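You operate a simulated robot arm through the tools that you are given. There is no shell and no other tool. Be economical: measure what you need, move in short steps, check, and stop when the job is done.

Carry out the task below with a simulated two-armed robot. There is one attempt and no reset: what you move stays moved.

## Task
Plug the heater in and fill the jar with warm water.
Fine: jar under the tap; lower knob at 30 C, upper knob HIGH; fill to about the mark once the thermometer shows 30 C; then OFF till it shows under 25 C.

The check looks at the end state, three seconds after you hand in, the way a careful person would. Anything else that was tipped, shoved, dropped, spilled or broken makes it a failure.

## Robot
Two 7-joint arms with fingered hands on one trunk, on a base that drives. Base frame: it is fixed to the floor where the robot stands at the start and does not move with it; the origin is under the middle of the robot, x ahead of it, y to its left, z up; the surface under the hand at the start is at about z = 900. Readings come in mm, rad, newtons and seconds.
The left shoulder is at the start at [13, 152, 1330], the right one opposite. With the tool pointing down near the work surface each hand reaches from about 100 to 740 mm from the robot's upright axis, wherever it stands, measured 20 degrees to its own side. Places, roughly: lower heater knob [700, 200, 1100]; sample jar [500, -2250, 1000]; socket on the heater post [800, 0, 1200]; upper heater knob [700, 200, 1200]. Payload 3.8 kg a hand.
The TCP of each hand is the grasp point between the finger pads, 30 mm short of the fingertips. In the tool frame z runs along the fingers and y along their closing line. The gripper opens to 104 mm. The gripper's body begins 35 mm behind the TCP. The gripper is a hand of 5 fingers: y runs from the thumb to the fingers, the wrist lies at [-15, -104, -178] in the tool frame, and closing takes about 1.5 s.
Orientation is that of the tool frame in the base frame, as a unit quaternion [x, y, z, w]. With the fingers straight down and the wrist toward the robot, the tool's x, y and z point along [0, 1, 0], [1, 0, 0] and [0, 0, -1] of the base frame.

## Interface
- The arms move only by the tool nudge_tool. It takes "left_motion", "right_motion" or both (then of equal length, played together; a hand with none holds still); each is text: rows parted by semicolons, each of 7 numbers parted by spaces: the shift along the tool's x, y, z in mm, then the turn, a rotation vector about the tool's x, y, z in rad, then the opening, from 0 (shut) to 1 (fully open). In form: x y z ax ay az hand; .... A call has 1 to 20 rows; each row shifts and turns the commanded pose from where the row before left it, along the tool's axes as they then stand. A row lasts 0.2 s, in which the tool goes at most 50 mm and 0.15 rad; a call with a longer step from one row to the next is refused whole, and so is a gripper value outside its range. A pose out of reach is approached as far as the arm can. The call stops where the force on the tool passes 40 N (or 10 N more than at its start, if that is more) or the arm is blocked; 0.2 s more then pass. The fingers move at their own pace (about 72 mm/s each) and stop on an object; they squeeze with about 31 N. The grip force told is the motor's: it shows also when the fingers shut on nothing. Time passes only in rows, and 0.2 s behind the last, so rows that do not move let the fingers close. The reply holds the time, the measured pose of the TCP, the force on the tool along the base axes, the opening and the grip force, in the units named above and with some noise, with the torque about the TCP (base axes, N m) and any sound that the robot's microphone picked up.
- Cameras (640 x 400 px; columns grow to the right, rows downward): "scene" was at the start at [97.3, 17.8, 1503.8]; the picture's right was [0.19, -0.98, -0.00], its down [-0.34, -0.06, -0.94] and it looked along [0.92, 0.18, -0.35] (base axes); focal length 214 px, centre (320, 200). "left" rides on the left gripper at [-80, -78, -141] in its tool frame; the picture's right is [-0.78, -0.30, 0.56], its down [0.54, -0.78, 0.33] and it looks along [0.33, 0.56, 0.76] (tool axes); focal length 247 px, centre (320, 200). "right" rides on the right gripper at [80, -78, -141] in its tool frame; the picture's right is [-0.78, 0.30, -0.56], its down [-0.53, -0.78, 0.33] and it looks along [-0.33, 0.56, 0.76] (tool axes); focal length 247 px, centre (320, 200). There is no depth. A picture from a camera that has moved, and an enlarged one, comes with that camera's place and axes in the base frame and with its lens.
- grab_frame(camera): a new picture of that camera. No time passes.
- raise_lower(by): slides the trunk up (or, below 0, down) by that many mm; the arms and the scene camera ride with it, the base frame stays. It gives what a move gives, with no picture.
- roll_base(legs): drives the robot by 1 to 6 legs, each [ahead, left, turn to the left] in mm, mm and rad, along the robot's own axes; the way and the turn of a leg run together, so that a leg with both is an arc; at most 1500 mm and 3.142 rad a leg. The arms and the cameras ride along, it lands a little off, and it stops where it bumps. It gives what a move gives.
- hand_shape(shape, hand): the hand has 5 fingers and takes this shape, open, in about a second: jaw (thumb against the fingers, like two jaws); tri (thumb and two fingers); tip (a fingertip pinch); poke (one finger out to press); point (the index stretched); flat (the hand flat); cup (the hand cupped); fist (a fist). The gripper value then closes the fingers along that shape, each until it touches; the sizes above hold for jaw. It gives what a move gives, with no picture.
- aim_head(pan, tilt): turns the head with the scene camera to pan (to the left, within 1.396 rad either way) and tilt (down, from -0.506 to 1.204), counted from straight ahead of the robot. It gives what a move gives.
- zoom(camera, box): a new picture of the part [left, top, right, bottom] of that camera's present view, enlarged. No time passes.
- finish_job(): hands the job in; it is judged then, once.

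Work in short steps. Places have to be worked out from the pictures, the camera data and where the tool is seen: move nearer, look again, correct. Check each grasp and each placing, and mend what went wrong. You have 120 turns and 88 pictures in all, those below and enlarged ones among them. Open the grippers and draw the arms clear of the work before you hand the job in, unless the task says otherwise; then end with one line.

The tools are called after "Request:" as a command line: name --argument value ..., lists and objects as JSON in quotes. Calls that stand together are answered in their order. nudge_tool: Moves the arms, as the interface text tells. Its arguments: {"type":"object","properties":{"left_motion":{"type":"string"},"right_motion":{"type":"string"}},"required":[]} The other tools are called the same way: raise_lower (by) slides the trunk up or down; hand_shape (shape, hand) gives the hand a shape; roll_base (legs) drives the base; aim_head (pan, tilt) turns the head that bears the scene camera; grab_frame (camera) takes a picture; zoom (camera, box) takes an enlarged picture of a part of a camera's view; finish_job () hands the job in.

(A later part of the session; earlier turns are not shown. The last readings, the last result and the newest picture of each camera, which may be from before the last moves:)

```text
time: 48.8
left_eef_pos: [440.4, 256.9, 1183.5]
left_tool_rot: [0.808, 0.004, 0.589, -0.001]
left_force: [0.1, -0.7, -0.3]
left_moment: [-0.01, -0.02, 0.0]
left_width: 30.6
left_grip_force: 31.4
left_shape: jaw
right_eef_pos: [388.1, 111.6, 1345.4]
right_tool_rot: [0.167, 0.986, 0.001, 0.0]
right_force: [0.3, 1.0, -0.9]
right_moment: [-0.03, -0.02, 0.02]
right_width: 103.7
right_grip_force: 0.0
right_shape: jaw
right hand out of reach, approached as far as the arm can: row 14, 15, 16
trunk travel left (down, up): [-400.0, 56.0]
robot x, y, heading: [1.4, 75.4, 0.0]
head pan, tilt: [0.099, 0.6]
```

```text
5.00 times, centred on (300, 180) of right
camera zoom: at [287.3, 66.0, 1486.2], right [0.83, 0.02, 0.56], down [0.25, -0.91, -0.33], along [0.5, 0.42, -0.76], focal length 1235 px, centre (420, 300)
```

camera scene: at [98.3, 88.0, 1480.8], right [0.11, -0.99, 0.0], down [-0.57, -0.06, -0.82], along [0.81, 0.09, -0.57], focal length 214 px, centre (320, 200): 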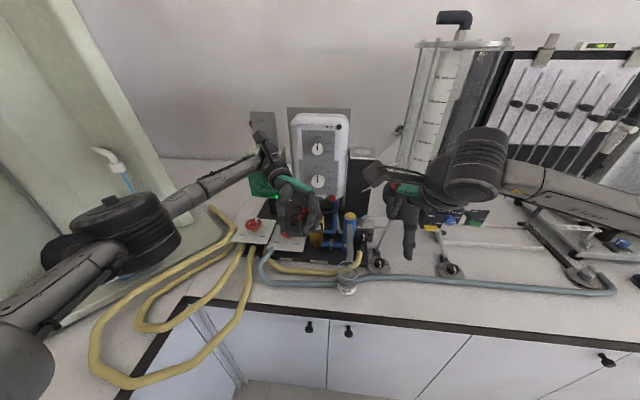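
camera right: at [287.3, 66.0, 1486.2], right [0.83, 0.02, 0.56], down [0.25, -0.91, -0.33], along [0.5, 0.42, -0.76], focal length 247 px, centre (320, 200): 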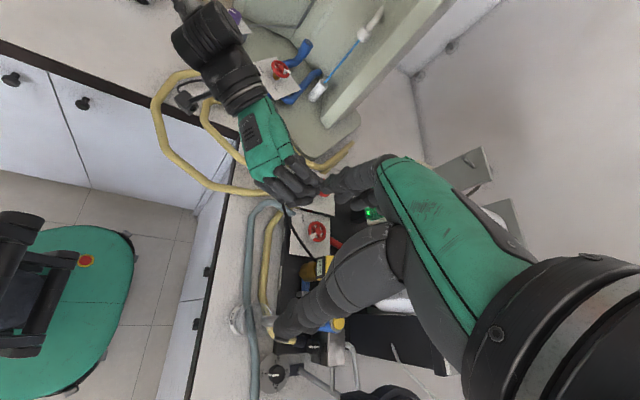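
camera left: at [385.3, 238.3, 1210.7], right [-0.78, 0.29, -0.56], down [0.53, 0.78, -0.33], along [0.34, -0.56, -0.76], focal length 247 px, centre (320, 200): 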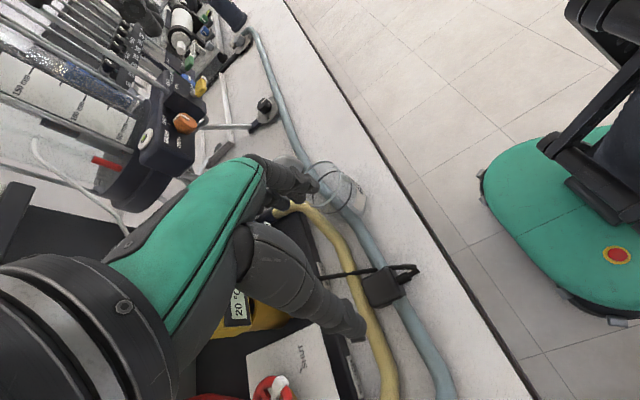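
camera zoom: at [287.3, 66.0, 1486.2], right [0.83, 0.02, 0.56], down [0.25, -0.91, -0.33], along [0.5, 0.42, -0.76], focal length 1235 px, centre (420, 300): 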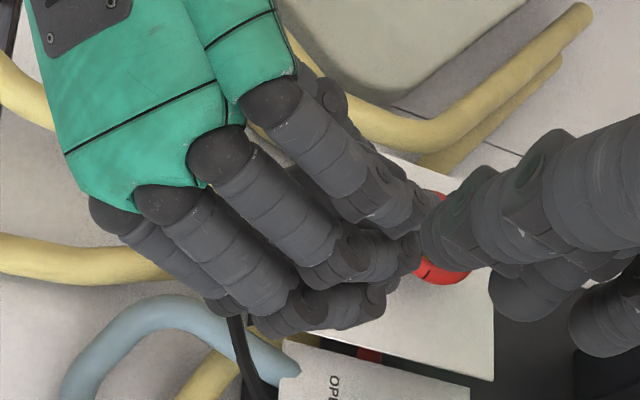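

The fingers hide it. I retract the right hand to its earlier place and untilt the left; then I'll yaw the left hand inward so the far face turns toward the head.

Request:
nudge_tool --right_motion "0 0 0 0 0 0.143 1;0 0 0 0 0 0.143 1;0 0 0 0 0 0.143 1;0 0 0 0 0 0.143 1;0 0 0 0 0 0.143 1;0 0 0 0 0 0.143 1;0 0 0 0 0 0.143 1;0 0 0 0 0 0.143 1;0 0 0 0 0 0.143 1;0 0 0 0 0 0.143 1;0 0 0 0 0 0.141 1;-40 0 0 0 0 0 1;-40 0 0 0 0 0 1;-40 0 0 0 0 0 1;-40 0 0 0 0 0 1;-40 0 0 0 0 0 1;-40 0 0 0 0 0 1" --left_motion "0 0 0 0 -0.14 0 0;0 0 0 0 -0.14 0 0;0 0 0 0 -0.14 0 0;0 0 0 0 -0.14 0 0;0 0 0 0 -0.14 0 0;0 0 0 0 -0.14 0 0;0 0 0 0 -0.14 0 0;0 0 0 0 -0.14 0 0;0 0 0 0 -0.14 0 0;0 0 0 0 0 0 0;0 0 0 0 0 0 0;0 0 0 0 0 0 0;0 0 0 0 0 0 0;0 0 0 0 0 0 0;0 0 0 0 0 0 0;0 0 0 0 0 0 0;0 0 0 0 0 0 0"

Request:
nudge_tool --left_motion "0 0 0 0 0 -0.138 0;0 0 0 0 0 -0.138 0;0 0 0 0 0 -0.138 0;0 0 0 0 0 -0.138 0;0 0 0 0 0 -0.138 0;0 0 0 0 0 -0.138 0;0 0 0 0 0 -0.138 0;0 0 0 0 0 -0.138 0;0 0 0 0 0 -0.138 0;0 0 0 0 0 -0.138 0;0 0 0 0 0 -0.138 0;0 0 0 0 0 -0.138 0;0 0 0 0 0 -0.138 0;0 0 0 0 0 -0.138 0;0 0 0 0 0 -0.138 0;0 0 0 0 0 -0.138 0;0 0 0 0 0 -0.138 0"

Request:
grab_frame --camera "scene"

```text
time: 52.4
left_eef_pos: [438.5, 256.2, 1183.9]
left_tool_rot: [1.0, 0.004, 0.001, -0.001]
left_force: [0.0, 0.0, -0.4]
left_moment: [-0.01, -0.01, 0.01]
left_width: 30.9
left_grip_force: 30.9
left_shape: jaw
right_eef_pos: [307.8, -116.3, 1345.2]
right_tool_rot: [0.815, 0.579, 0.002, -0.001]
right_force: [0.3, 0.0, 0.1]
right_moment: [0.0, 0.0, 0.03]
right_width: 103.9
right_grip_force: 0.1
right_shape: jaw
trunk travel left (down, up): [-400.0, 56.0]
robot x, y, heading: [5.4, 79.9, 0.008]
head pan, tilt: [0.099, 0.6]
```

```text
time: 56.0
left_eef_pos: [440.7, 257.8, 1183.9]
left_tool_rot: [0.382, 0.924, 0.0, 0.001]
left_force: [0.4, -0.8, -0.9]
left_moment: [0.03, 0.01, 0.01]
left_width: 30.9
left_grip_force: 30.6
left_shape: jaw
right_eef_pos: [309.7, -115.4, 1345.4]
right_tool_rot: [0.816, 0.578, 0.0, 0.0]
right_force: [-0.1, 0.3, -0.2]
right_moment: [-0.01, -0.03, -0.02]
right_width: 103.9
right_grip_force: 0.1
right_shape: jaw
trunk travel left (down, up): [-400.0, 56.0]
robot x, y, heading: [3.3, 79.2, 0.006]
head pan, tilt: [0.099, 0.6]
```

```text
46 pictures are left
camera scene: at [98.0, 87.6, 1480.9], right [0.11, -0.99, 0.0], down [-0.57, -0.06, -0.82], along [0.81, 0.09, -0.57], focal length 214 px, centre (320, 200)
```

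scene: 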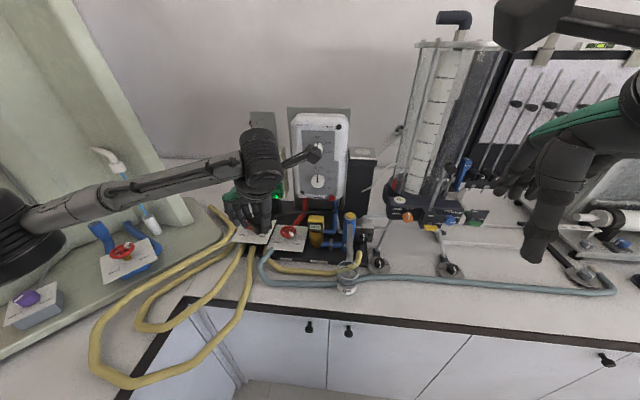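

Request:
zoom --camera "scene" --box '[215, 185, 305, 257]'

```text
5.56 times, centred on (260, 221) of scene
camera zoom: at [98.0, 87.6, 1480.9], right [0.11, -0.99, 0.0], down [-0.57, -0.06, -0.82], along [0.81, 0.09, -0.57], focal length 1192 px, centre (653, 83)
```

zoom: 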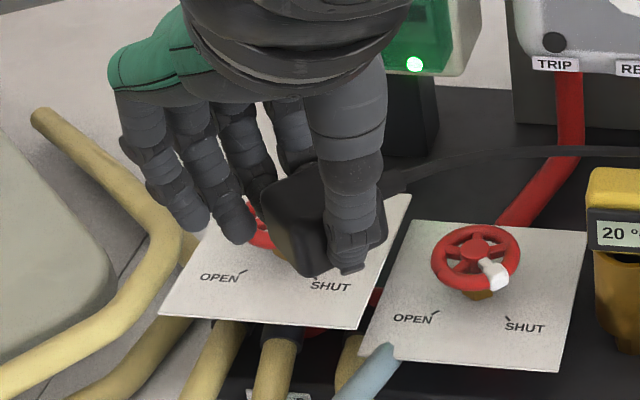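

The back face is blank too; so only the underside is left. I tilt fingers toward the head and zoom hard on the underside.

Request:
nudge_tool --left_motion "0 0 0 0.14 0 0 0;0 0 0 0.14 0 0 0;0 0 0 0.14 0 0 0;0 0 0 0.14 0 0 0;0 0 0 0.14 0 0 0;0 0 0 0.14 0 0 0;0 0 0 0.14 0 0 0;0 0 0 0.14 0 0 0;0 0 0 0.14 0 0 0;0 0 0 0.14 0 0 0"

Request:
zoom --camera "scene" --box '[225, 185, 295, 235]'

```text
time: 58.2
left_eef_pos: [441.4, 258.2, 1183.0]
left_tool_rot: [0.294, 0.705, -0.596, -0.247]
left_force: [0.6, -0.8, -1.1]
left_moment: [0.0, -0.04, -0.01]
left_width: 31.1
left_grip_force: 31.0
left_shape: jaw
right_eef_pos: [311.3, -113.7, 1346.0]
right_tool_rot: [0.816, 0.579, 0.001, -0.001]
right_force: [0.3, 0.2, 0.0]
right_moment: [-0.02, 0.01, 0.0]
right_width: 103.6
right_grip_force: 0.0
right_shape: jaw
trunk travel left (down, up): [-400.0, 56.0]
robot x, y, heading: [2.2, 79.7, 0.008]
head pan, tilt: [0.099, 0.6]
```

```text
8.00 times, centred on (260, 210) of scene
camera zoom: at [98.2, 88.7, 1480.8], right [0.11, -0.99, 0.0], down [-0.57, -0.06, -0.82], along [0.81, 0.09, -0.57], focal length 1716 px, centre (800, 120)
```

zoom: 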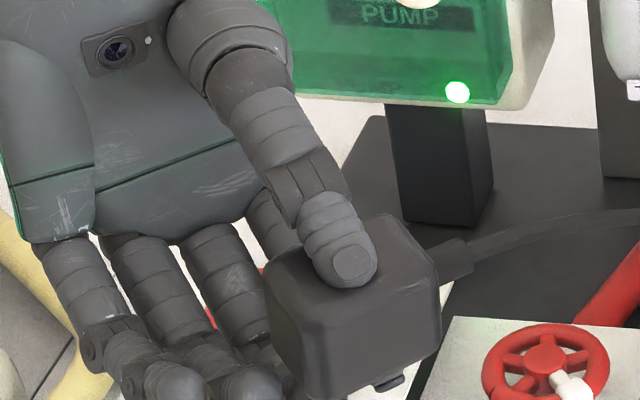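

A small protrusion shows at the block's lower edge; I zoom there.

Request:
zoom --camera "scene" --box '[252, 208, 292, 240]'

Request:
zoom --camera "left" --box '[240, 140, 460, 340]'

```text
12.50 times, centred on (272, 224) of scene
camera zoom: at [98.2, 88.7, 1480.8], right [0.11, -0.99, 0.0], down [-0.57, -0.06, -0.82], along [0.81, 0.09, -0.57], focal length 2681 px, centre (920, -100)
```

zoom: 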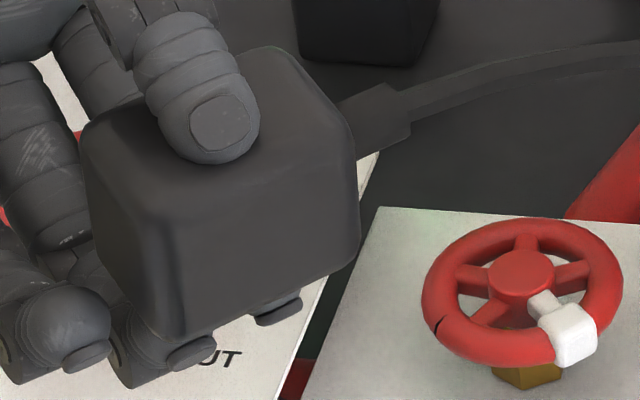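

```text
2.00 times, centred on (350, 240) of left
camera zoom: at [587.2, 290.7, 1283.9], right [0.12, -0.97, 0.2], down [-0.7, 0.06, 0.71], along [-0.7, -0.23, -0.68], focal length 494 px, centre (260, 120)
```

zoom: 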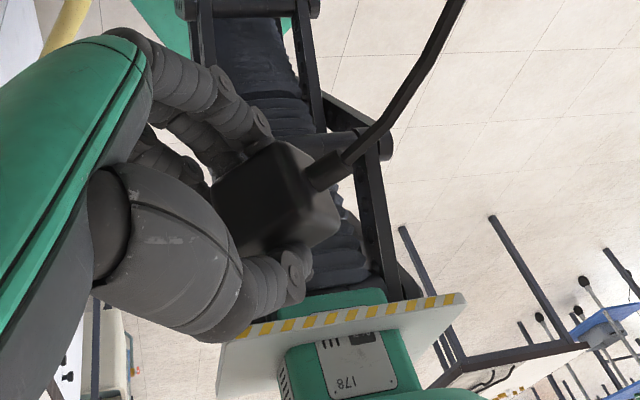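

Those protrusions are fingertips: no pins are modelled visibly, so the block's flat bottom presumably seats on the up-facing socket with cord sideways. I right the hand to the default yaw (gland → −y), raise it, and check the socket (est. [758,23,1220]).

Request:
nudge_tool --left_motion "0 0 0 -0.14 0 0 0;0 0 0 -0.14 0 0 0;0 0 0 -0.14 0 0 0;0 0 0 -0.14 0 0 0;0 0 0 -0.14 0 0 0;0 0 0 -0.14 0 0 0;0 0 0 -0.14 0 0 0;0 0 0 -0.14 0 0 0;0 0 0 -0.14 0 0 0;0 0 0 -0.14 0 0 0;0 0 -30 0 0 0.131 0;0 0 -30 0 0 0.131 0;0 0 -30 0 0 0.131 0;0 0 -30 0 0 0.131 0;0 0 0 0 0 0.131 0;0 0 0 0 0 0.131 0"

Request:
roll_base --legs '[[0, -200, 0], [30, 0, 0]]'

Request:
grab_frame --camera "scene"

Request:
grab_frame --camera "left"

```text
time: 61.6
left_eef_pos: [440.1, 258.5, 1304.3]
left_tool_rot: [0.709, 0.705, 0.0, 0.001]
left_force: [-0.2, 0.4, -0.8]
left_moment: [-0.02, 0.0, 0.04]
left_width: 31.0
left_grip_force: 31.3
left_shape: jaw
right_eef_pos: [309.8, -113.8, 1346.2]
right_tool_rot: [0.816, 0.578, 0.0, -0.001]
right_force: [-0.4, 0.1, 0.0]
right_moment: [0.01, -0.04, 0.0]
right_width: 104.0
right_grip_force: 0.1
right_shape: jaw
trunk travel left (down, up): [-400.0, 56.0]
robot x, y, heading: [7.1, 80.1, 0.002]
head pan, tilt: [0.099, 0.6]
```

```text
time: 63.6
left_eef_pos: [462.3, 59.9, 1307.2]
left_tool_rot: [0.708, 0.706, 0.003, 0.003]
left_force: [-0.5, 0.2, -1.2]
left_moment: [0.0, -0.04, 0.01]
left_width: 30.5
left_grip_force: 31.1
left_shape: jaw
right_eef_pos: [331.1, -314.0, 1349.2]
right_tool_rot: [0.815, 0.58, 0.003, 0.002]
right_force: [-1.6, 0.6, -0.1]
right_moment: [-0.02, -0.06, -0.02]
right_width: 103.7
right_grip_force: 0.0
right_shape: jaw
trunk travel left (down, up): [-400.0, 56.0]
robot x, y, heading: [34.6, -119.2, 0.004]
head pan, tilt: [0.099, 0.6]
```

```text
41 pictures are left
camera scene: at [118.6, -111.0, 1481.7], right [0.11, -0.99, 0.0], down [-0.56, -0.06, -0.82], along [0.82, 0.09, -0.57], focal length 214 px, centre (320, 200)
```

scene: 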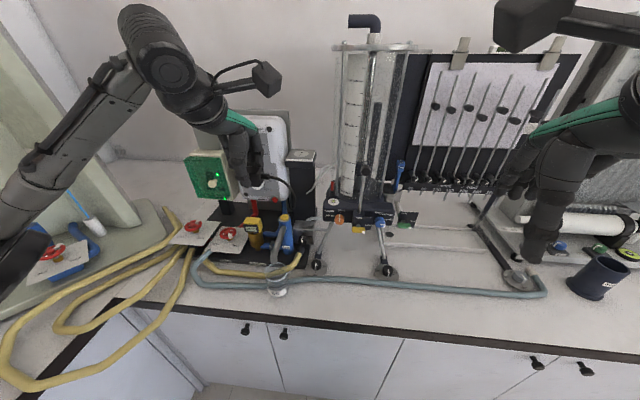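

```text
40 pictures are left
camera left: at [384.3, -21.1, 1447.8], right [-0.29, -0.78, -0.56], down [-0.77, 0.54, -0.34], along [0.56, 0.33, -0.76], focal length 247 px, centre (320, 200)
```

left: 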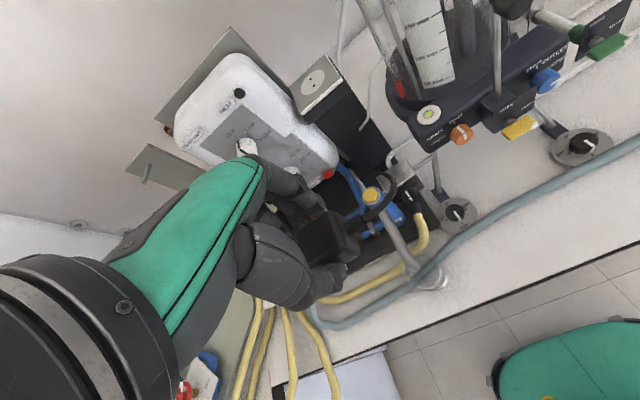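

I zoom on the socket top in the left view.

Request:
zoom --camera "left" --box '[270, 40, 370, 120]'

Request:
zoom --camera "scene" --box '[210, 100, 350, 220]'

```text
5.00 times, centred on (320, 80) of left
camera zoom: at [384.3, -21.1, 1447.8], right [-0.29, -0.78, -0.56], down [-0.77, 0.54, -0.34], along [0.56, 0.33, -0.76], focal length 1235 px, centre (320, 800)
```

zoom: 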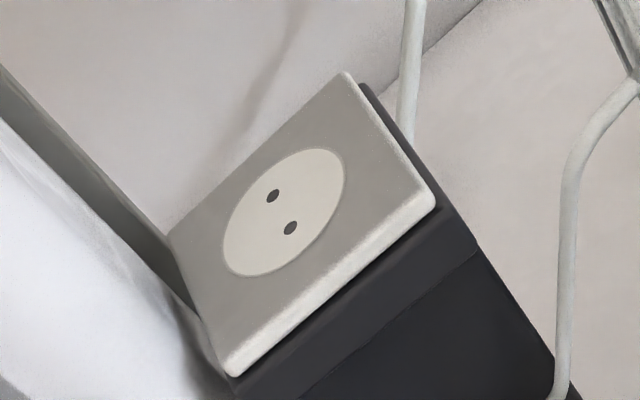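

```text
3.33 times, centred on (280, 160) of scene
camera zoom: at [118.6, -111.0, 1481.7], right [0.11, -0.99, 0.0], down [-0.56, -0.06, -0.82], along [0.82, 0.09, -0.57], focal length 715 px, centre (453, 333)
```

zoom: 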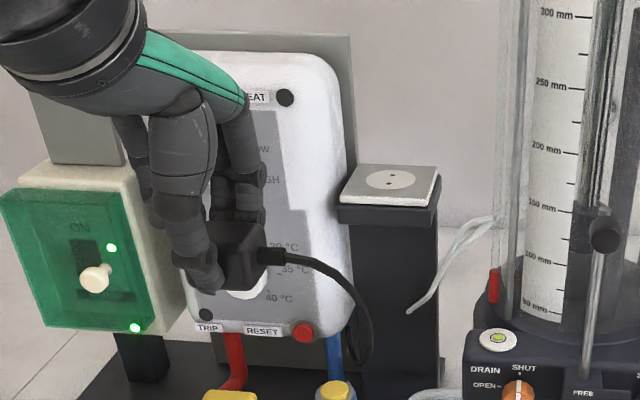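

All rays agree on the socket centre ≈ (780, 21, 1203), holes along x. I raise to z≈1347, align y=21, and go forward to x=780.

Request:
nudge_tool --left_motion "-19.5 0 -20 0 0 0 0;-19.5 0 -20 0 0 0 0;0 39.75 0 0 0 0 0;0 39.75 0 0 0 0 0;0 39.75 0 0 0 0 0;0 39.75 0 0 0 0 0;0 39.75 0 0 0 0 0;0 39.75 0 0 0 0 0;0 39.75 0 0 0 0 0;0 39.75 0 0 0 0 0;0 0 0 0 0 0 0"

Request:
zoom --camera "scene" --box '[210, 60, 350, 180]'

Request:
grab_frame --camera "left"

```text
time: 66.0
left_eef_pos: [743.3, 20.3, 1334.8]
left_tool_rot: [0.709, 0.705, 0.0, 0.001]
left_force: [1.6, 0.8, -1.6]
left_moment: [-0.01, -0.02, 0.03]
left_width: 31.4
left_grip_force: 31.6
left_shape: jaw
left hand out of reach, approached as far as the arm can: row 9, 10
right_eef_pos: [340.4, -313.0, 1346.3]
right_tool_rot: [0.815, 0.579, 0.0, 0.0]
right_force: [0.3, 0.0, -0.4]
right_moment: [-0.02, -0.01, -0.02]
right_width: 103.8
right_grip_force: 0.1
right_shape: jaw
trunk travel left (down, up): [-400.0, 56.0]
robot x, y, heading: [34.9, -121.6, 0.001]
head pan, tilt: [0.099, 0.6]
```

```text
3.33 times, centred on (280, 120) of scene
camera zoom: at [129.0, -109.9, 1480.8], right [0.11, -0.99, 0.0], down [-0.57, -0.06, -0.82], along [0.81, 0.09, -0.57], focal length 715 px, centre (453, 467)
```

zoom: 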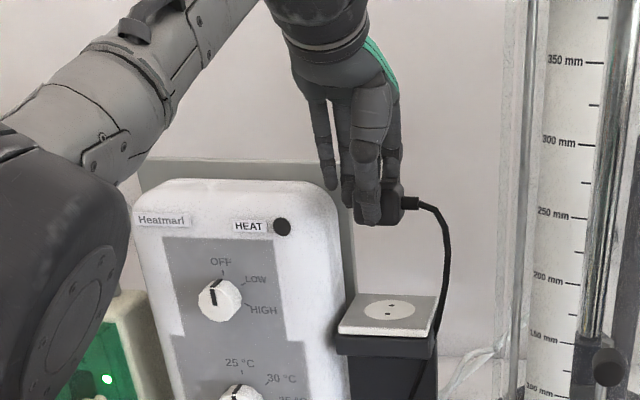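

```text
36 pictures are left
camera left: at [665.6, -58.0, 1476.5], right [-0.3, -0.78, -0.56], down [-0.77, 0.54, -0.33], along [0.56, 0.33, -0.76], focal length 247 px, centre (320, 200)
```

left: 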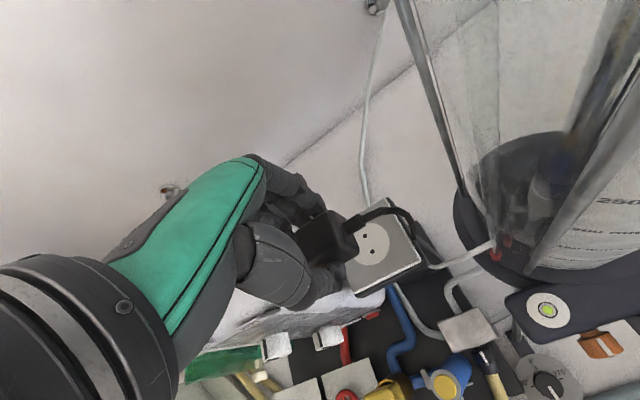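

Out of reach by ~35 mm; from this view the socket reads (774,22). I drive the base 45 mm forward.

Request:
roll_base --legs '[[45, 0, 0]]'

Request:
nudge_tool --left_motion "0 0 0 0 0 0 0;0 0 0 0 0 0 0"

```text
time: 66.9
left_eef_pos: [777.2, 21.8, 1339.7]
left_tool_rot: [0.708, 0.706, 0.002, 0.003]
left_force: [-1.3, -1.0, -0.7]
left_moment: [0.0, -0.03, 0.0]
left_width: 31.2
left_grip_force: 31.0
left_shape: jaw
right_eef_pos: [375.1, -314.2, 1348.2]
right_tool_rot: [0.815, 0.579, 0.004, 0.003]
right_force: [-1.3, 0.1, 0.4]
right_moment: [0.0, -0.02, -0.03]
right_width: 103.9
right_grip_force: 0.1
right_shape: jaw
trunk travel left (down, up): [-400.0, 56.0]
robot x, y, heading: [79.3, -119.0, 0.006]
head pan, tilt: [0.099, 0.6]
```

```text
time: 67.5
left_eef_pos: [781.3, 20.6, 1337.5]
left_tool_rot: [0.709, 0.706, 0.001, 0.002]
left_force: [0.1, 0.5, -0.3]
left_moment: [-0.01, -0.03, 0.0]
left_width: 30.9
left_grip_force: 30.5
left_shape: jaw
right_eef_pos: [381.0, -313.1, 1347.4]
right_tool_rot: [0.815, 0.579, 0.003, 0.0]
right_force: [-0.2, 0.4, 0.2]
right_moment: [0.03, -0.03, 0.02]
right_width: 103.8
right_grip_force: 0.1
right_shape: jaw
trunk travel left (down, up): [-400.0, 56.0]
robot x, y, heading: [75.6, -118.4, 0.004]
head pan, tilt: [0.099, 0.6]
```

Now over the socket. I shift −4 in x and descend to z≈1275, then check alignment.

Request:
nudge_tool --left_motion "1 -4 15 0 0 0 0;0 0 16 0 0 0 0;0 0 16 0 0 0 0;0 0 14 0 0 0 0;0 0 0 0 0 0 0"

Request:
zoom --camera "left" --box '[240, 160, 440, 320]'

Request:
zoom --camera "scene" --box '[220, 80, 320, 170]'

```text
time: 68.7
left_eef_pos: [782.0, 16.3, 1275.3]
left_tool_rot: [0.709, 0.705, 0.001, 0.002]
left_force: [-0.7, -12.0, 5.8]
left_moment: [0.81, -0.13, -0.33]
left_width: 30.8
left_grip_force: 30.7
left_shape: jaw
right_eef_pos: [382.2, -319.0, 1345.9]
right_tool_rot: [0.816, 0.578, 0.003, -0.001]
right_force: [0.1, 0.3, 0.3]
right_moment: [0.02, -0.01, -0.01]
right_width: 103.8
right_grip_force: 0.0
right_shape: jaw
trunk travel left (down, up): [-400.0, 56.0]
robot x, y, heading: [79.0, -118.1, 0.008]
head pan, tilt: [0.099, 0.6]
```

```text
2.50 times, centred on (340, 240) of left
camera zoom: at [704.0, -63.4, 1416.7], right [-0.3, -0.77, -0.56], down [-0.77, 0.54, -0.33], along [0.56, 0.33, -0.76], focal length 617 px, centre (270, 100)
```

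zoom: 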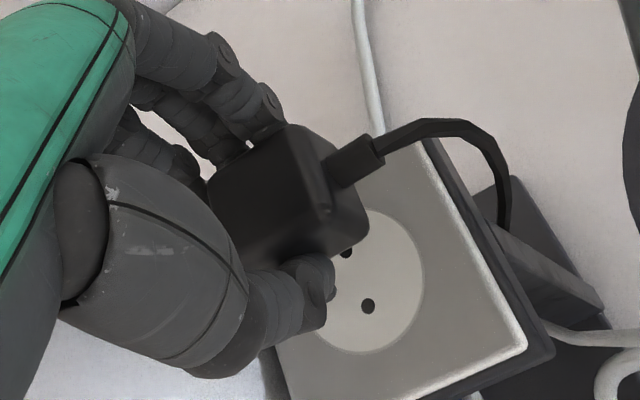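

```text
4.44 times, centred on (270, 125) of scene
camera zoom: at [171.5, -115.2, 1481.0], right [0.1, -0.99, 0.0], down [-0.57, -0.06, -0.82], along [0.82, 0.09, -0.57], focal length 953 px, centre (542, 533)
```

zoom: 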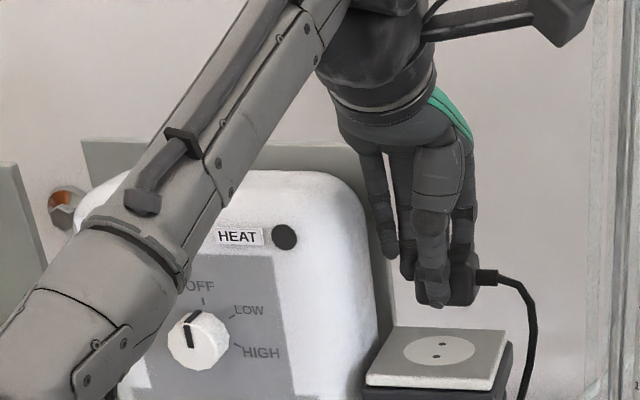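

A finger brushes the heater's back plate (−12 N in y). I lift a little, yaw the hand ~14° clockwise so the outer finger clears, and come back to the same height to read the force.

Request:
nudge_tool --left_motion "0 0 -15 0 0 0 0;0 0 -10 0 0 0.12 0;0 0 0 0 0 0.12 0;0 0 0 0 0 0 0"

Request:
nudge_tool --left_motion "0 0 13 0 0 0 0;0 0 12 0 0 0 0;0 0 0 0 0 0 0"

Request:
zoom --camera "left" --box '[240, 160, 440, 320]'

```text
time: 69.7
left_eef_pos: [779.7, 22.4, 1299.8]
left_tool_rot: [0.788, 0.616, 0.001, 0.001]
left_force: [-5.4, 0.4, -0.6]
left_moment: [0.01, -0.18, 0.25]
left_width: 31.4
left_grip_force: 31.2
left_shape: jaw
right_eef_pos: [382.2, -313.0, 1346.4]
right_tool_rot: [0.815, 0.579, 0.001, 0.0]
right_force: [-0.5, -0.4, 0.1]
right_moment: [0.0, 0.0, -0.01]
right_width: 103.6
right_grip_force: 0.0
right_shape: jaw
trunk travel left (down, up): [-400.0, 56.0]
robot x, y, heading: [77.0, -121.4, 0.006]
head pan, tilt: [0.099, 0.6]
```

```text
time: 70.5
left_eef_pos: [781.9, 20.2, 1272.2]
left_tool_rot: [0.788, 0.615, -0.001, 0.001]
left_force: [-0.2, -3.5, -0.5]
left_moment: [0.07, -0.02, -0.08]
left_width: 30.6
left_grip_force: 31.3
left_shape: jaw
right_eef_pos: [382.8, -314.9, 1344.8]
right_tool_rot: [0.815, 0.579, 0.0, 0.0]
right_force: [0.3, -0.6, 0.5]
right_moment: [0.01, 0.02, 0.02]
right_width: 104.0
right_grip_force: 0.1
right_shape: jaw
trunk travel left (down, up): [-400.0, 56.0]
robot x, y, heading: [74.6, -118.4, 0.004]
head pan, tilt: [0.099, 0.6]
```

```text
2.50 times, centred on (340, 240) of left
camera zoom: at [687.9, -38.6, 1415.5], right [-0.47, -0.68, -0.56], down [-0.62, 0.71, -0.33], along [0.62, 0.19, -0.76], focal length 617 px, centre (270, 100)
```

zoom: 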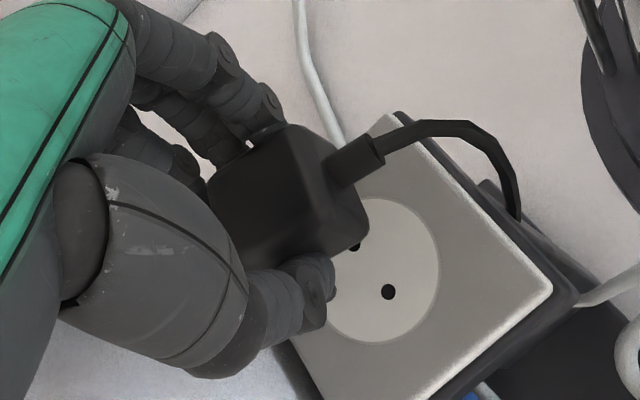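

Nearly free now (−3.5 N). Recomputed socket centre is ≈(773,22); I shift −6 mm in x and lower in small steps to contact.

Request:
nudge_tool --left_motion "0 -6.2 0 0 0 0 0;0 0 6 0 0 0 0;0 0 6 0 0 0 0;0 0 5 0 0 0 0;0 0 4 0 0 0 0;0 0 3 0 0 0 0"

Request:
zoom --camera "left" --box '[240, 160, 440, 320]'

```text
time: 71.9
left_eef_pos: [774.3, 18.5, 1251.9]
left_tool_rot: [0.788, 0.616, 0.001, 0.001]
left_force: [-0.6, -9.0, 5.7]
left_moment: [0.94, -0.1, -0.19]
left_width: 31.1
left_grip_force: 31.0
left_shape: jaw
right_eef_pos: [383.2, -316.3, 1345.0]
right_tool_rot: [0.816, 0.578, 0.002, 0.0]
right_force: [0.7, -0.4, -0.1]
right_moment: [0.0, 0.01, -0.02]
right_width: 103.7
right_grip_force: 0.0
right_shape: jaw
trunk travel left (down, up): [-400.0, 56.0]
robot x, y, heading: [83.0, -118.9, 0.004]
head pan, tilt: [0.099, 0.6]
```

```text
2.50 times, centred on (340, 240) of left
camera zoom: at [680.8, -39.5, 1392.6], right [-0.47, -0.68, -0.56], down [-0.62, 0.71, -0.33], along [0.62, 0.19, -0.76], focal length 617 px, centre (270, 100)
```

zoom: 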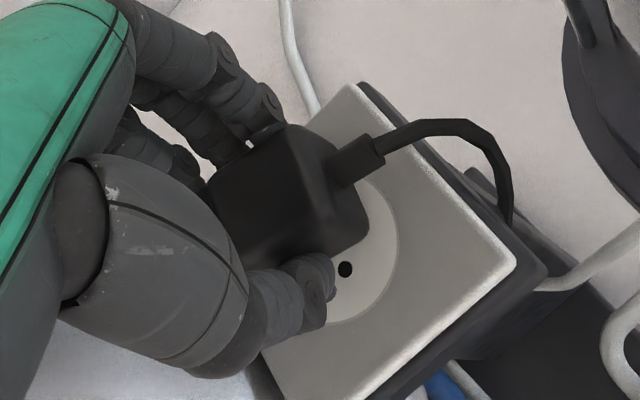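

Side contact again −9 N; dot position gives centre ≈(771,23). I yaw another 0.13, shift slightly, and lower further.

Request:
nudge_tool --left_motion "0 0 0 0 0 0.13 0;1 -3 0 0 0 0 0;0 0 3 0 0 0 0;0 0 3 0 0 0 0;0 0 0 0 0 0 0"

Request:
zoom --camera "scene" --box '[220, 80, 320, 170]'

```text
time: 73.1
left_eef_pos: [772.2, 20.6, 1248.4]
left_tool_rot: [0.827, 0.563, 0.004, 0.003]
left_force: [4.0, -11.4, 22.2]
left_moment: [1.92, 0.14, -0.31]
left_width: 31.1
left_grip_force: 31.7
left_shape: jaw
right_eef_pos: [381.2, -318.3, 1346.7]
right_tool_rot: [0.815, 0.579, 0.003, -0.001]
right_force: [1.4, 0.6, 0.0]
right_moment: [-0.01, 0.04, 0.01]
right_width: 103.6
right_grip_force: 0.1
right_shape: jaw
trunk travel left (down, up): [-400.0, 56.0]
robot x, y, heading: [76.9, -119.5, 0.005]
head pan, tilt: [0.099, 0.6]
```

```text
4.44 times, centred on (270, 125) of scene
camera zoom: at [169.6, -115.4, 1481.3], right [0.11, -0.99, 0.0], down [-0.57, -0.06, -0.82], along [0.82, 0.09, -0.57], focal length 953 px, centre (542, 533)
```

zoom: 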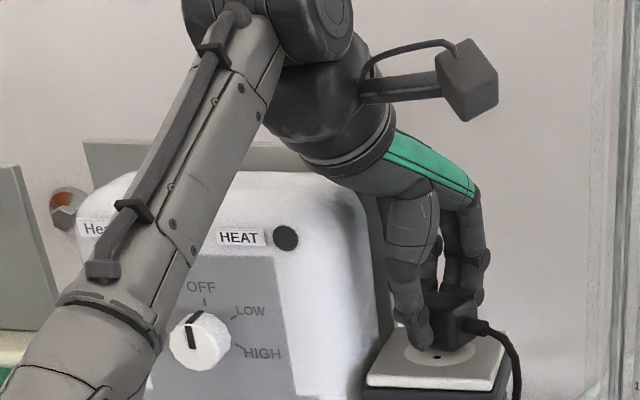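

The moment suggests the palm edge hits the back plate's corner (~y 70, z 1308). I lift, return to yaw 0, lean the hand 0.2 rad to the right, and set TCP y≈14 so the tilted plug's bottom sits over the socket.

Request:
nudge_tool --left_motion "0 0 -15 0 0 0 0;0 0 -15 0 0 -0.125 0;0 0 0 0 0 -0.125 0;0 0 0 0 0 -0.12 0;-9 0 0 0 0 0 0;0 0 0 0 0.1 0 0;0 0 0 0 0.1 0 0;0 0 0 0 0 0 0"

```text
time: 74.9
left_eef_pos: [774.3, 17.9, 1273.9]
left_tool_rot: [0.705, 0.703, 0.07, -0.069]
left_force: [-0.3, 0.4, 0.1]
left_moment: [-0.04, -0.01, 0.01]
left_width: 31.1
left_grip_force: 31.5
left_shape: jaw
right_eef_pos: [384.4, -313.2, 1345.9]
right_tool_rot: [0.815, 0.579, 0.0, 0.0]
right_force: [-0.3, 0.0, 0.0]
right_moment: [0.02, -0.02, 0.02]
right_width: 103.7
right_grip_force: 0.0
right_shape: jaw
trunk travel left (down, up): [-400.0, 56.0]
robot x, y, heading: [80.2, -123.0, 0.008]
head pan, tilt: [0.099, 0.6]
```

Free of contact with the intended lean. I centre to (771,14) and descend ~20 mm.

Request:
nudge_tool --left_motion "-4 -3 0 0 0 0 0;-1.2 0 5.9 0 0 0 0;-1.2 0 5.9 0 0 0 0;-1 0 5 0 0 0 0;-0.6 0 3 0 0 0 0;0 0 0 0 0 0 0"

Request:
zoom --camera "left" --box '[240, 160, 440, 320]'

Request:
zoom --camera "scene" --box '[240, 110, 310, 170]'

```text
time: 76.3
left_eef_pos: [770.3, 11.7, 1252.5]
left_tool_rot: [0.705, 0.702, 0.07, -0.07]
left_force: [-0.2, -0.7, -1.2]
left_moment: [0.03, -0.02, 0.03]
left_width: 30.9
left_grip_force: 30.8
left_shape: jaw
right_eef_pos: [383.1, -314.2, 1345.8]
right_tool_rot: [0.815, 0.579, 0.0, 0.001]
right_force: [-0.9, 0.7, -0.2]
right_moment: [0.03, 0.01, 0.02]
right_width: 104.0
right_grip_force: 0.0
right_shape: jaw
trunk travel left (down, up): [-400.0, 56.0]
robot x, y, heading: [79.3, -124.0, 0.005]
head pan, tilt: [0.099, 0.6]
```

```text
2.50 times, centred on (340, 240) of left
camera zoom: at [693.7, -93.7, 1376.0], right [-0.3, -0.65, -0.7], down [-0.78, 0.59, -0.22], along [0.56, 0.48, -0.68], focal length 617 px, centre (270, 100)
```

zoom: 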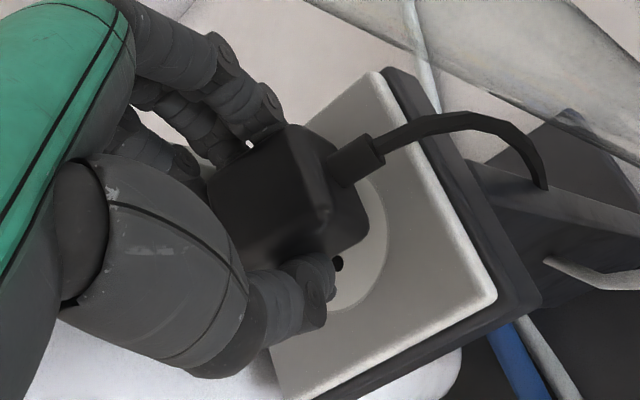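

```text
6.67 times, centred on (275, 140) of scene
camera zoom: at [172.5, -110.8, 1480.9], right [0.11, -0.99, 0.0], down [-0.57, -0.06, -0.82], along [0.81, 0.09, -0.57], focal length 1430 px, centre (620, 600)
```

zoom: 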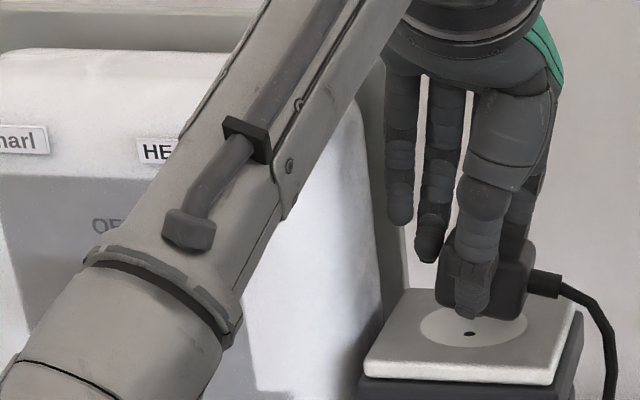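

Image shows the plug ~5–7 mm right of the hole line; I shift +5 in y and continue down to contact.

Request:
nudge_tool --left_motion "5 1 0 0 0 0 0;-0.6 0 3 0 0 0 0;-0.6 0 3 0 0 0 0;-0.6 0 3 0 0 0 0;-0.6 0 3 0 0 0 0"

Request:
zoom --camera "scene" --box '[240, 110, 310, 170]'

```text
time: 77.5
left_eef_pos: [770.8, 17.1, 1244.1]
left_tool_rot: [0.705, 0.703, 0.071, -0.067]
left_force: [0.4, 2.8, 9.8]
left_moment: [-0.11, -0.2, 0.05]
left_width: 31.3
left_grip_force: 30.8
left_shape: jaw
right_eef_pos: [381.9, -313.6, 1346.5]
right_tool_rot: [0.815, 0.579, 0.002, 0.0]
right_force: [0.4, 0.7, -0.1]
right_moment: [0.02, 0.0, 0.01]
right_width: 104.0
right_grip_force: 0.1
right_shape: jaw
trunk travel left (down, up): [-400.0, 56.0]
robot x, y, heading: [78.8, -119.2, 0.004]
head pan, tilt: [0.099, 0.6]
```

```text
6.67 times, centred on (275, 140) of scene
camera zoom: at [170.8, -110.2, 1481.1], right [0.11, -0.99, 0.0], down [-0.57, -0.06, -0.82], along [0.82, 0.09, -0.57], focal length 1430 px, centre (620, 600)
```

zoom: 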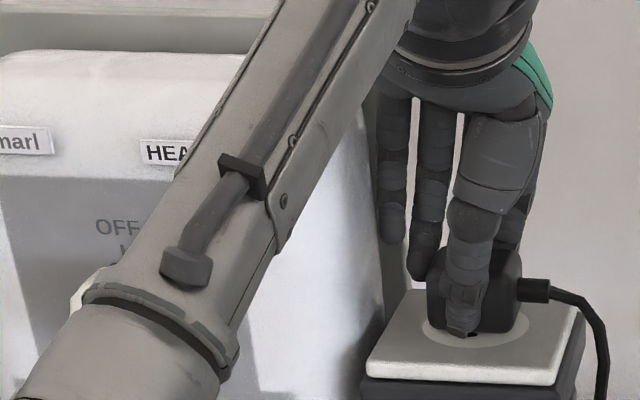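

Plug touches the socket plate, laterally in line with the holes. I release gently and let it settle.

Request:
nudge_tool --left_motion "0 0 0 0 0 0 0.34;0 0 0 0 0 0 0.38;0 0 0 0 0 0 0.42;0 0 0 0 0 0 0.5;0 0 0 0 0 0 0.5"

Request:
zoom --camera "scene" --box '[240, 110, 310, 170]'

```text
time: 78.7
left_eef_pos: [770.6, 15.8, 1242.8]
left_tool_rot: [0.705, 0.703, 0.07, -0.069]
left_force: [-1.3, 0.4, 5.1]
left_moment: [-0.01, -0.11, 0.0]
left_width: 50.0
left_grip_force: 0.1
left_shape: jaw
right_eef_pos: [383.4, -313.8, 1345.8]
right_tool_rot: [0.815, 0.58, 0.0, 0.0]
right_force: [-0.9, 0.6, -0.3]
right_moment: [-0.03, -0.03, -0.04]
right_width: 103.6
right_grip_force: 0.1
right_shape: jaw
trunk travel left (down, up): [-400.0, 56.0]
robot x, y, heading: [79.9, -117.2, 0.008]
head pan, tilt: [0.099, 0.6]
```

```text
6.67 times, centred on (275, 140) of scene
camera zoom: at [170.8, -111.0, 1481.0], right [0.11, -0.99, 0.0], down [-0.57, -0.06, -0.82], along [0.82, 0.09, -0.57], focal length 1430 px, centre (620, 600)
```

zoom: 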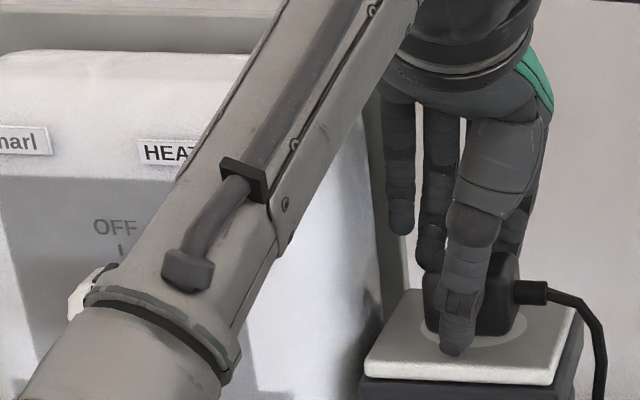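

The plug settled upright. I lift the open hand clear and look.

Request:
nudge_tool --left_motion "0 0 0 0 0 0 0.6;2.4 0 -11.8 0 0 0 0.6;2.4 0 -11.8 0 0 0 0.6;4 0 -19.6 0 0 0 0.6;4 0 -19.6 0 0 0 0.6;4 0 -19.6 0 0 0 0.6"

Request:
zoom --camera "left" --box '[280, 160, 440, 290]'

```text
time: 80.1
left_eef_pos: [770.8, 15.7, 1324.9]
left_tool_rot: [0.705, 0.703, 0.071, -0.07]
left_force: [-0.1, 0.3, -0.1]
left_moment: [0.0, -0.01, 0.0]
left_width: 62.0
left_grip_force: 0.0
left_shape: jaw
right_eef_pos: [382.6, -314.7, 1346.2]
right_tool_rot: [0.815, 0.579, 0.001, 0.0]
right_force: [-0.1, -0.4, 0.3]
right_moment: [-0.03, 0.02, 0.01]
right_width: 103.4
right_grip_force: 0.0
right_shape: jaw
trunk travel left (down, up): [-400.0, 56.0]
robot x, y, heading: [80.1, -120.8, 0.006]
head pan, tilt: [0.099, 0.6]
```

```text
3.08 times, centred on (360, 225) of left
camera zoom: at [693.2, -90.0, 1448.7], right [-0.3, -0.65, -0.7], down [-0.77, 0.59, -0.22], along [0.56, 0.48, -0.68], focal length 760 px, centre (197, 123)
```

zoom: 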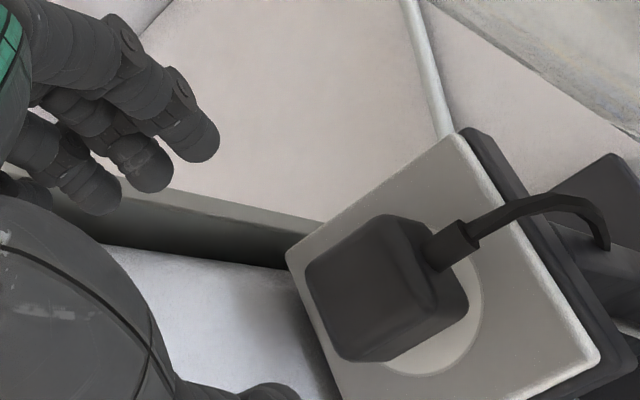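

The plug stands on the plate near the socket centre (est. (772,20) vs (771,24)). I close the fingers and press down on its top to seat it.

Request:
nudge_tool --left_motion "0 0 0 0 0 0 0;0 0 0 0 0 0 0;0 0 0 0 0 0 0;0 0 0 0 0 0 0;0 0 0 0 0 0 0;-2 0 10 0 0 0 0;-2 0 10 0 0 0 0;-2 0 10 0 0 0 0;-2 0 10 0 0 0 0;-1 0 6 0 0 0 0;-1 0 6 0 0 0 0;-1 0 6 0 0 0 0;-1 0 6 0 0 0 0;-1 0 6 0 0 0 0"

Request:
zoom --camera "scene" --box '[240, 110, 310, 170]'

```text
time: 83.0
left_eef_pos: [773.6, 17.4, 1272.9]
left_tool_rot: [0.705, 0.702, 0.08, -0.059]
left_force: [-4.6, -2.0, 10.2]
left_moment: [-0.07, 0.07, 0.0]
left_width: 0.0
left_grip_force: 31.1
left_shape: jaw
right_eef_pos: [382.9, -313.5, 1345.9]
right_tool_rot: [0.815, 0.579, 0.001, 0.002]
right_force: [-0.7, 0.1, 0.7]
right_moment: [0.0, -0.01, -0.03]
right_width: 103.8
right_grip_force: 0.0
right_shape: jaw
trunk travel left (down, up): [-400.0, 56.0]
robot x, y, heading: [76.3, -124.1, 0.01]
head pan, tilt: [0.099, 0.6]
heard: snap
stopped in row 14 (left hand): the force on the tool passed its limit at 44 N (the readings are from after the stop); the commanded pose is now the measured one
```

```text
6.67 times, centred on (275, 140) of scene
camera zoom: at [171.0, -111.0, 1480.8], right [0.11, -0.99, 0.0], down [-0.57, -0.06, -0.82], along [0.82, 0.09, -0.57], focal length 1430 px, centre (620, 600)
```

zoom: 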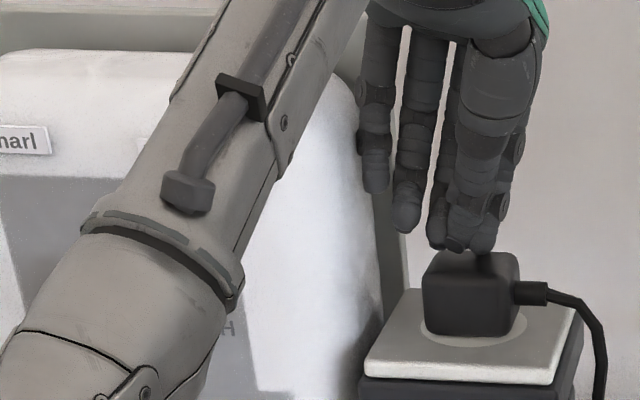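

"Snap" heard — the plug is seated. Now I raise and retract the left hand, then orient it fingers-forward with wrist to the left for the knobs (lower ≈(718,163,1120), upper ≈(713,162,1237)).

Request:
nudge_tool --left_motion "4 0 -19.6 0 0 0 0;4 0 -19.6 0 0 0 0;4 0 -19.6 0 0 0 0;0 0 0 0 -0.1 0 0;0 0 0 0 -0.1 0 0.3;0 -48 0 0 0 0 0.6;0 -48 0 0 0 0 0.6;0 -48 0 0 0 0 0.6;0 -48 0 0 0 0 0.6;0 -48 0 0 0 0 0.6;0 -48 0 0 0 0 0.6;37 0 0 0 0 0 0.6;37 0 0 0 0 0 0.6;37 0 0 0 0 0 0.6;36 0 0 0 0 0 0.6"

Request:
nudge_tool --left_motion "0 0 0 0 0 0.143 0.6;0 0 0 0 0 0.143 0.6;0 0 0 0 0 0.143 0.6;0 0 0 0 0 0.143 0.6;0 0 0 0 0 0.143 0.6;0 0 0 0 0 0.143 0.6;0 0 0 0 0 0.143 0.6;0 0 0 0 0 0.143 0.6;0 0 0 0 0 0.143 0.6;0 0 0 0 0 0.143 0.6;0 0 0 0 0 0.14 0.6"

Request:
nudge_tool --left_motion "0 0 0 0 0.143 0 0.6;0 0 0 0 0.143 0 0.6;0 0 0 0 0.143 0 0.6;0 0 0 0 0.143 0 0.6;0 0 0 0 0.143 0 0.6;0 0 0 0 0.143 0 0.6;0 0 0 0 0.143 0 0.6;0 0 0 0 0.143 0 0.6;0 0 0 0 0.143 0 0.6;0 0 0 0 0.143 0 0.6;0 0 0 0 0.14 0 0.6"

```text
time: 86.2
left_eef_pos: [483.4, 167.8, 1322.9]
left_tool_rot: [0.709, 0.705, 0.008, 0.01]
left_force: [-0.5, -0.1, -0.3]
left_moment: [-0.01, 0.03, 0.01]
left_width: 62.2
left_grip_force: 0.1
left_shape: jaw
right_eef_pos: [383.1, -312.0, 1346.6]
right_tool_rot: [0.815, 0.58, 0.001, 0.001]
right_force: [-0.4, -0.3, 0.7]
right_moment: [-0.04, -0.02, -0.03]
right_width: 104.0
right_grip_force: 0.0
right_shape: jaw
trunk travel left (down, up): [-400.0, 56.0]
robot x, y, heading: [78.5, -122.3, 0.005]
head pan, tilt: [0.099, 0.6]
```

```text
time: 88.6
left_eef_pos: [486.1, 166.7, 1321.5]
left_tool_rot: [1.0, -0.003, 0.012, 0.001]
left_force: [-0.7, -0.3, -0.3]
left_moment: [0.02, -0.04, 0.01]
left_width: 62.2
left_grip_force: 0.1
left_shape: jaw
right_eef_pos: [383.2, -314.2, 1345.9]
right_tool_rot: [0.815, 0.58, 0.001, -0.001]
right_force: [0.1, -0.9, 0.1]
right_moment: [0.01, 0.04, 0.0]
right_width: 103.6
right_grip_force: 0.0
right_shape: jaw
trunk travel left (down, up): [-400.0, 56.0]
robot x, y, heading: [85.1, -117.7, 0.008]
head pan, tilt: [0.099, 0.6]
```

```text
time: 91.0
left_eef_pos: [485.6, 166.4, 1321.6]
left_tool_rot: [0.698, 0.0, 0.716, 0.002]
left_force: [0.8, -0.1, -0.5]
left_moment: [0.04, 0.01, 0.0]
left_width: 62.4
left_grip_force: 0.1
left_shape: jaw
right_eef_pos: [383.5, -314.5, 1345.7]
right_tool_rot: [0.815, 0.579, 0.001, 0.0]
right_force: [0.3, 0.5, -0.2]
right_moment: [0.01, -0.04, 0.01]
right_width: 103.9
right_grip_force: 0.0
right_shape: jaw
trunk travel left (down, up): [-400.0, 56.0]
robot x, y, heading: [81.6, -123.3, 0.01]
head pan, tilt: [0.099, 0.6]
```

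Fingers now point at the heater. I take a zoom from the head to refine the knob positions.

Request:
zoom --camera "scene" --box '[180, 90, 320, 200]'

Request:
grab_frame --camera "left"

```text
3.64 times, centred on (250, 145) of scene
camera zoom: at [172.0, -111.1, 1480.9], right [0.11, -0.99, 0.0], down [-0.57, -0.06, -0.82], along [0.82, 0.09, -0.57], focal length 780 px, centre (574, 400)
```

zoom: 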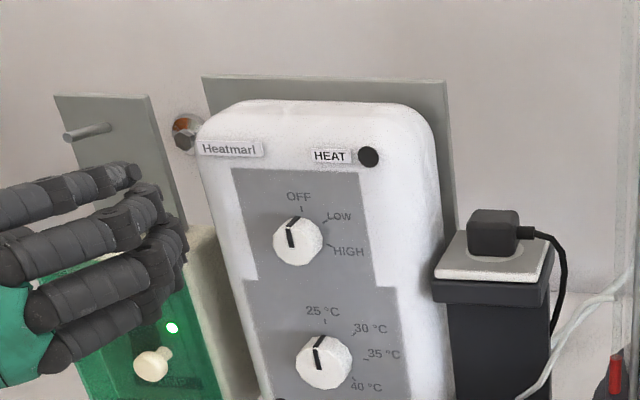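

```text
23 pictures are left
camera left: at [346.8, 244.3, 1239.1], right [0.58, 0.29, -0.76], down [0.32, 0.78, 0.54], along [0.75, -0.56, 0.35], focal length 247 px, centre (320, 200)
```

left: 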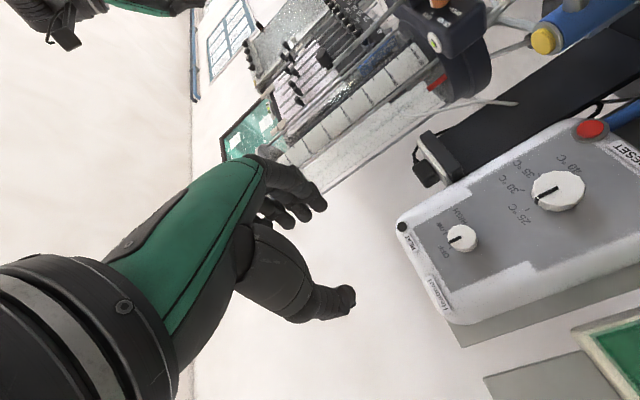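

Refined: upper knob (713,162,1238), lower (716,161,1124). I lower the hand to the lower knob's height and approach to x≈640.

Request:
nudge_tool --left_motion "-39.5 1 0 0 0 0 0.6;-39.5 1 0 0 0 0 0.6;-39.5 1 0 0 0 0 0.6;-39.5 1 0 0 0 0 0.6;-39.5 1 0 0 0 0 0.6;0 0 40 0 0 0 0.6;0 0 40 0 0 0 0.6;0 0 40 0 0 0 0.6;0 0 35 0 0 0 0.6;0 0 0 0 0 0 0.6"

Request:
grab_frame --camera "left"

```text
time: 93.2
left_eef_pos: [645.3, 162.4, 1128.5]
left_tool_rot: [0.699, -0.001, 0.715, 0.003]
left_force: [-0.3, -0.1, -1.1]
left_moment: [0.03, 0.0, -0.03]
left_width: 62.2
left_grip_force: 0.0
left_shape: jaw
right_eef_pos: [382.4, -314.2, 1346.0]
right_tool_rot: [0.815, 0.579, 0.001, 0.0]
right_force: [-0.2, 0.9, 0.4]
right_moment: [-0.03, 0.0, -0.01]
right_width: 103.7
right_grip_force: 0.1
right_shape: jaw
trunk travel left (down, up): [-400.0, 56.0]
robot x, y, heading: [78.9, -120.1, 0.006]
head pan, tilt: [0.099, 0.6]
```

```text
22 pictures are left
camera left: at [506.8, 239.5, 1046.0], right [0.58, 0.29, -0.76], down [0.32, 0.78, 0.54], along [0.75, -0.56, 0.35], focal length 247 px, centre (320, 200)
```

left: 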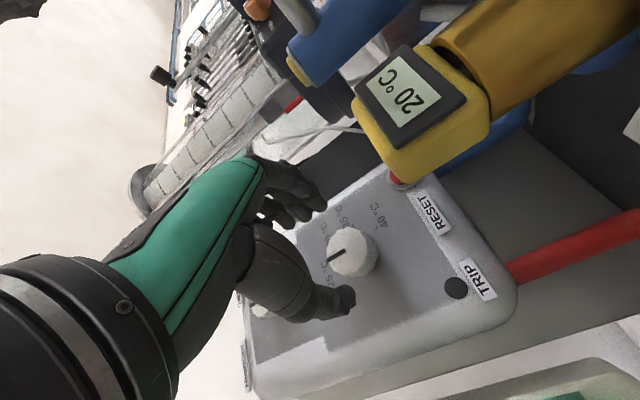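

The knob lies right on the tool axis. I advance 53 mm and close on it.

Request:
nudge_tool --left_motion "-2 0 20 0 0 0 0.6;0 0 18 0 0 0 0.6;0 0 10 0 0 0 0.6;0 0 5 0 0 0 0.6;0 0 0 0 0 0 0.4;0 0 0 0 0 0 0.2;0 0 0 0 0 0 0.1;0 0 0 0 0 0 0.0;0 0 0 0 0 0 0.0;0 0 0 0 0 0 0.0"

Request:
zoom --camera "left" --box '[240, 140, 440, 300]'

```text
time: 95.4
left_eef_pos: [694.1, 162.0, 1129.2]
left_tool_rot: [0.698, 0.0, 0.716, 0.001]
left_force: [-20.5, 4.9, 0.8]
left_moment: [0.0, 0.11, -0.13]
left_width: 38.4
left_grip_force: 30.9
left_shape: jaw
right_eef_pos: [379.3, -312.4, 1346.8]
right_tool_rot: [0.815, 0.579, 0.002, 0.001]
right_force: [0.3, 0.6, 0.9]
right_moment: [-0.04, 0.04, 0.02]
right_width: 103.7
right_grip_force: 0.1
right_shape: jaw
trunk travel left (down, up): [-400.0, 56.0]
robot x, y, heading: [78.3, -122.5, 0.011]
head pan, tilt: [0.099, 0.6]
```

```text
2.50 times, centred on (340, 220) of left
camera zoom: at [555.6, 239.9, 1046.0], right [0.58, 0.29, -0.76], down [0.32, 0.78, 0.54], along [0.75, -0.56, 0.36], focal length 617 px, centre (270, 150)
```

zoom: 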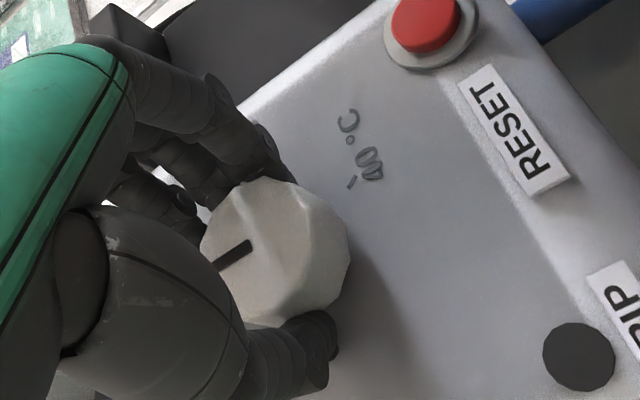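

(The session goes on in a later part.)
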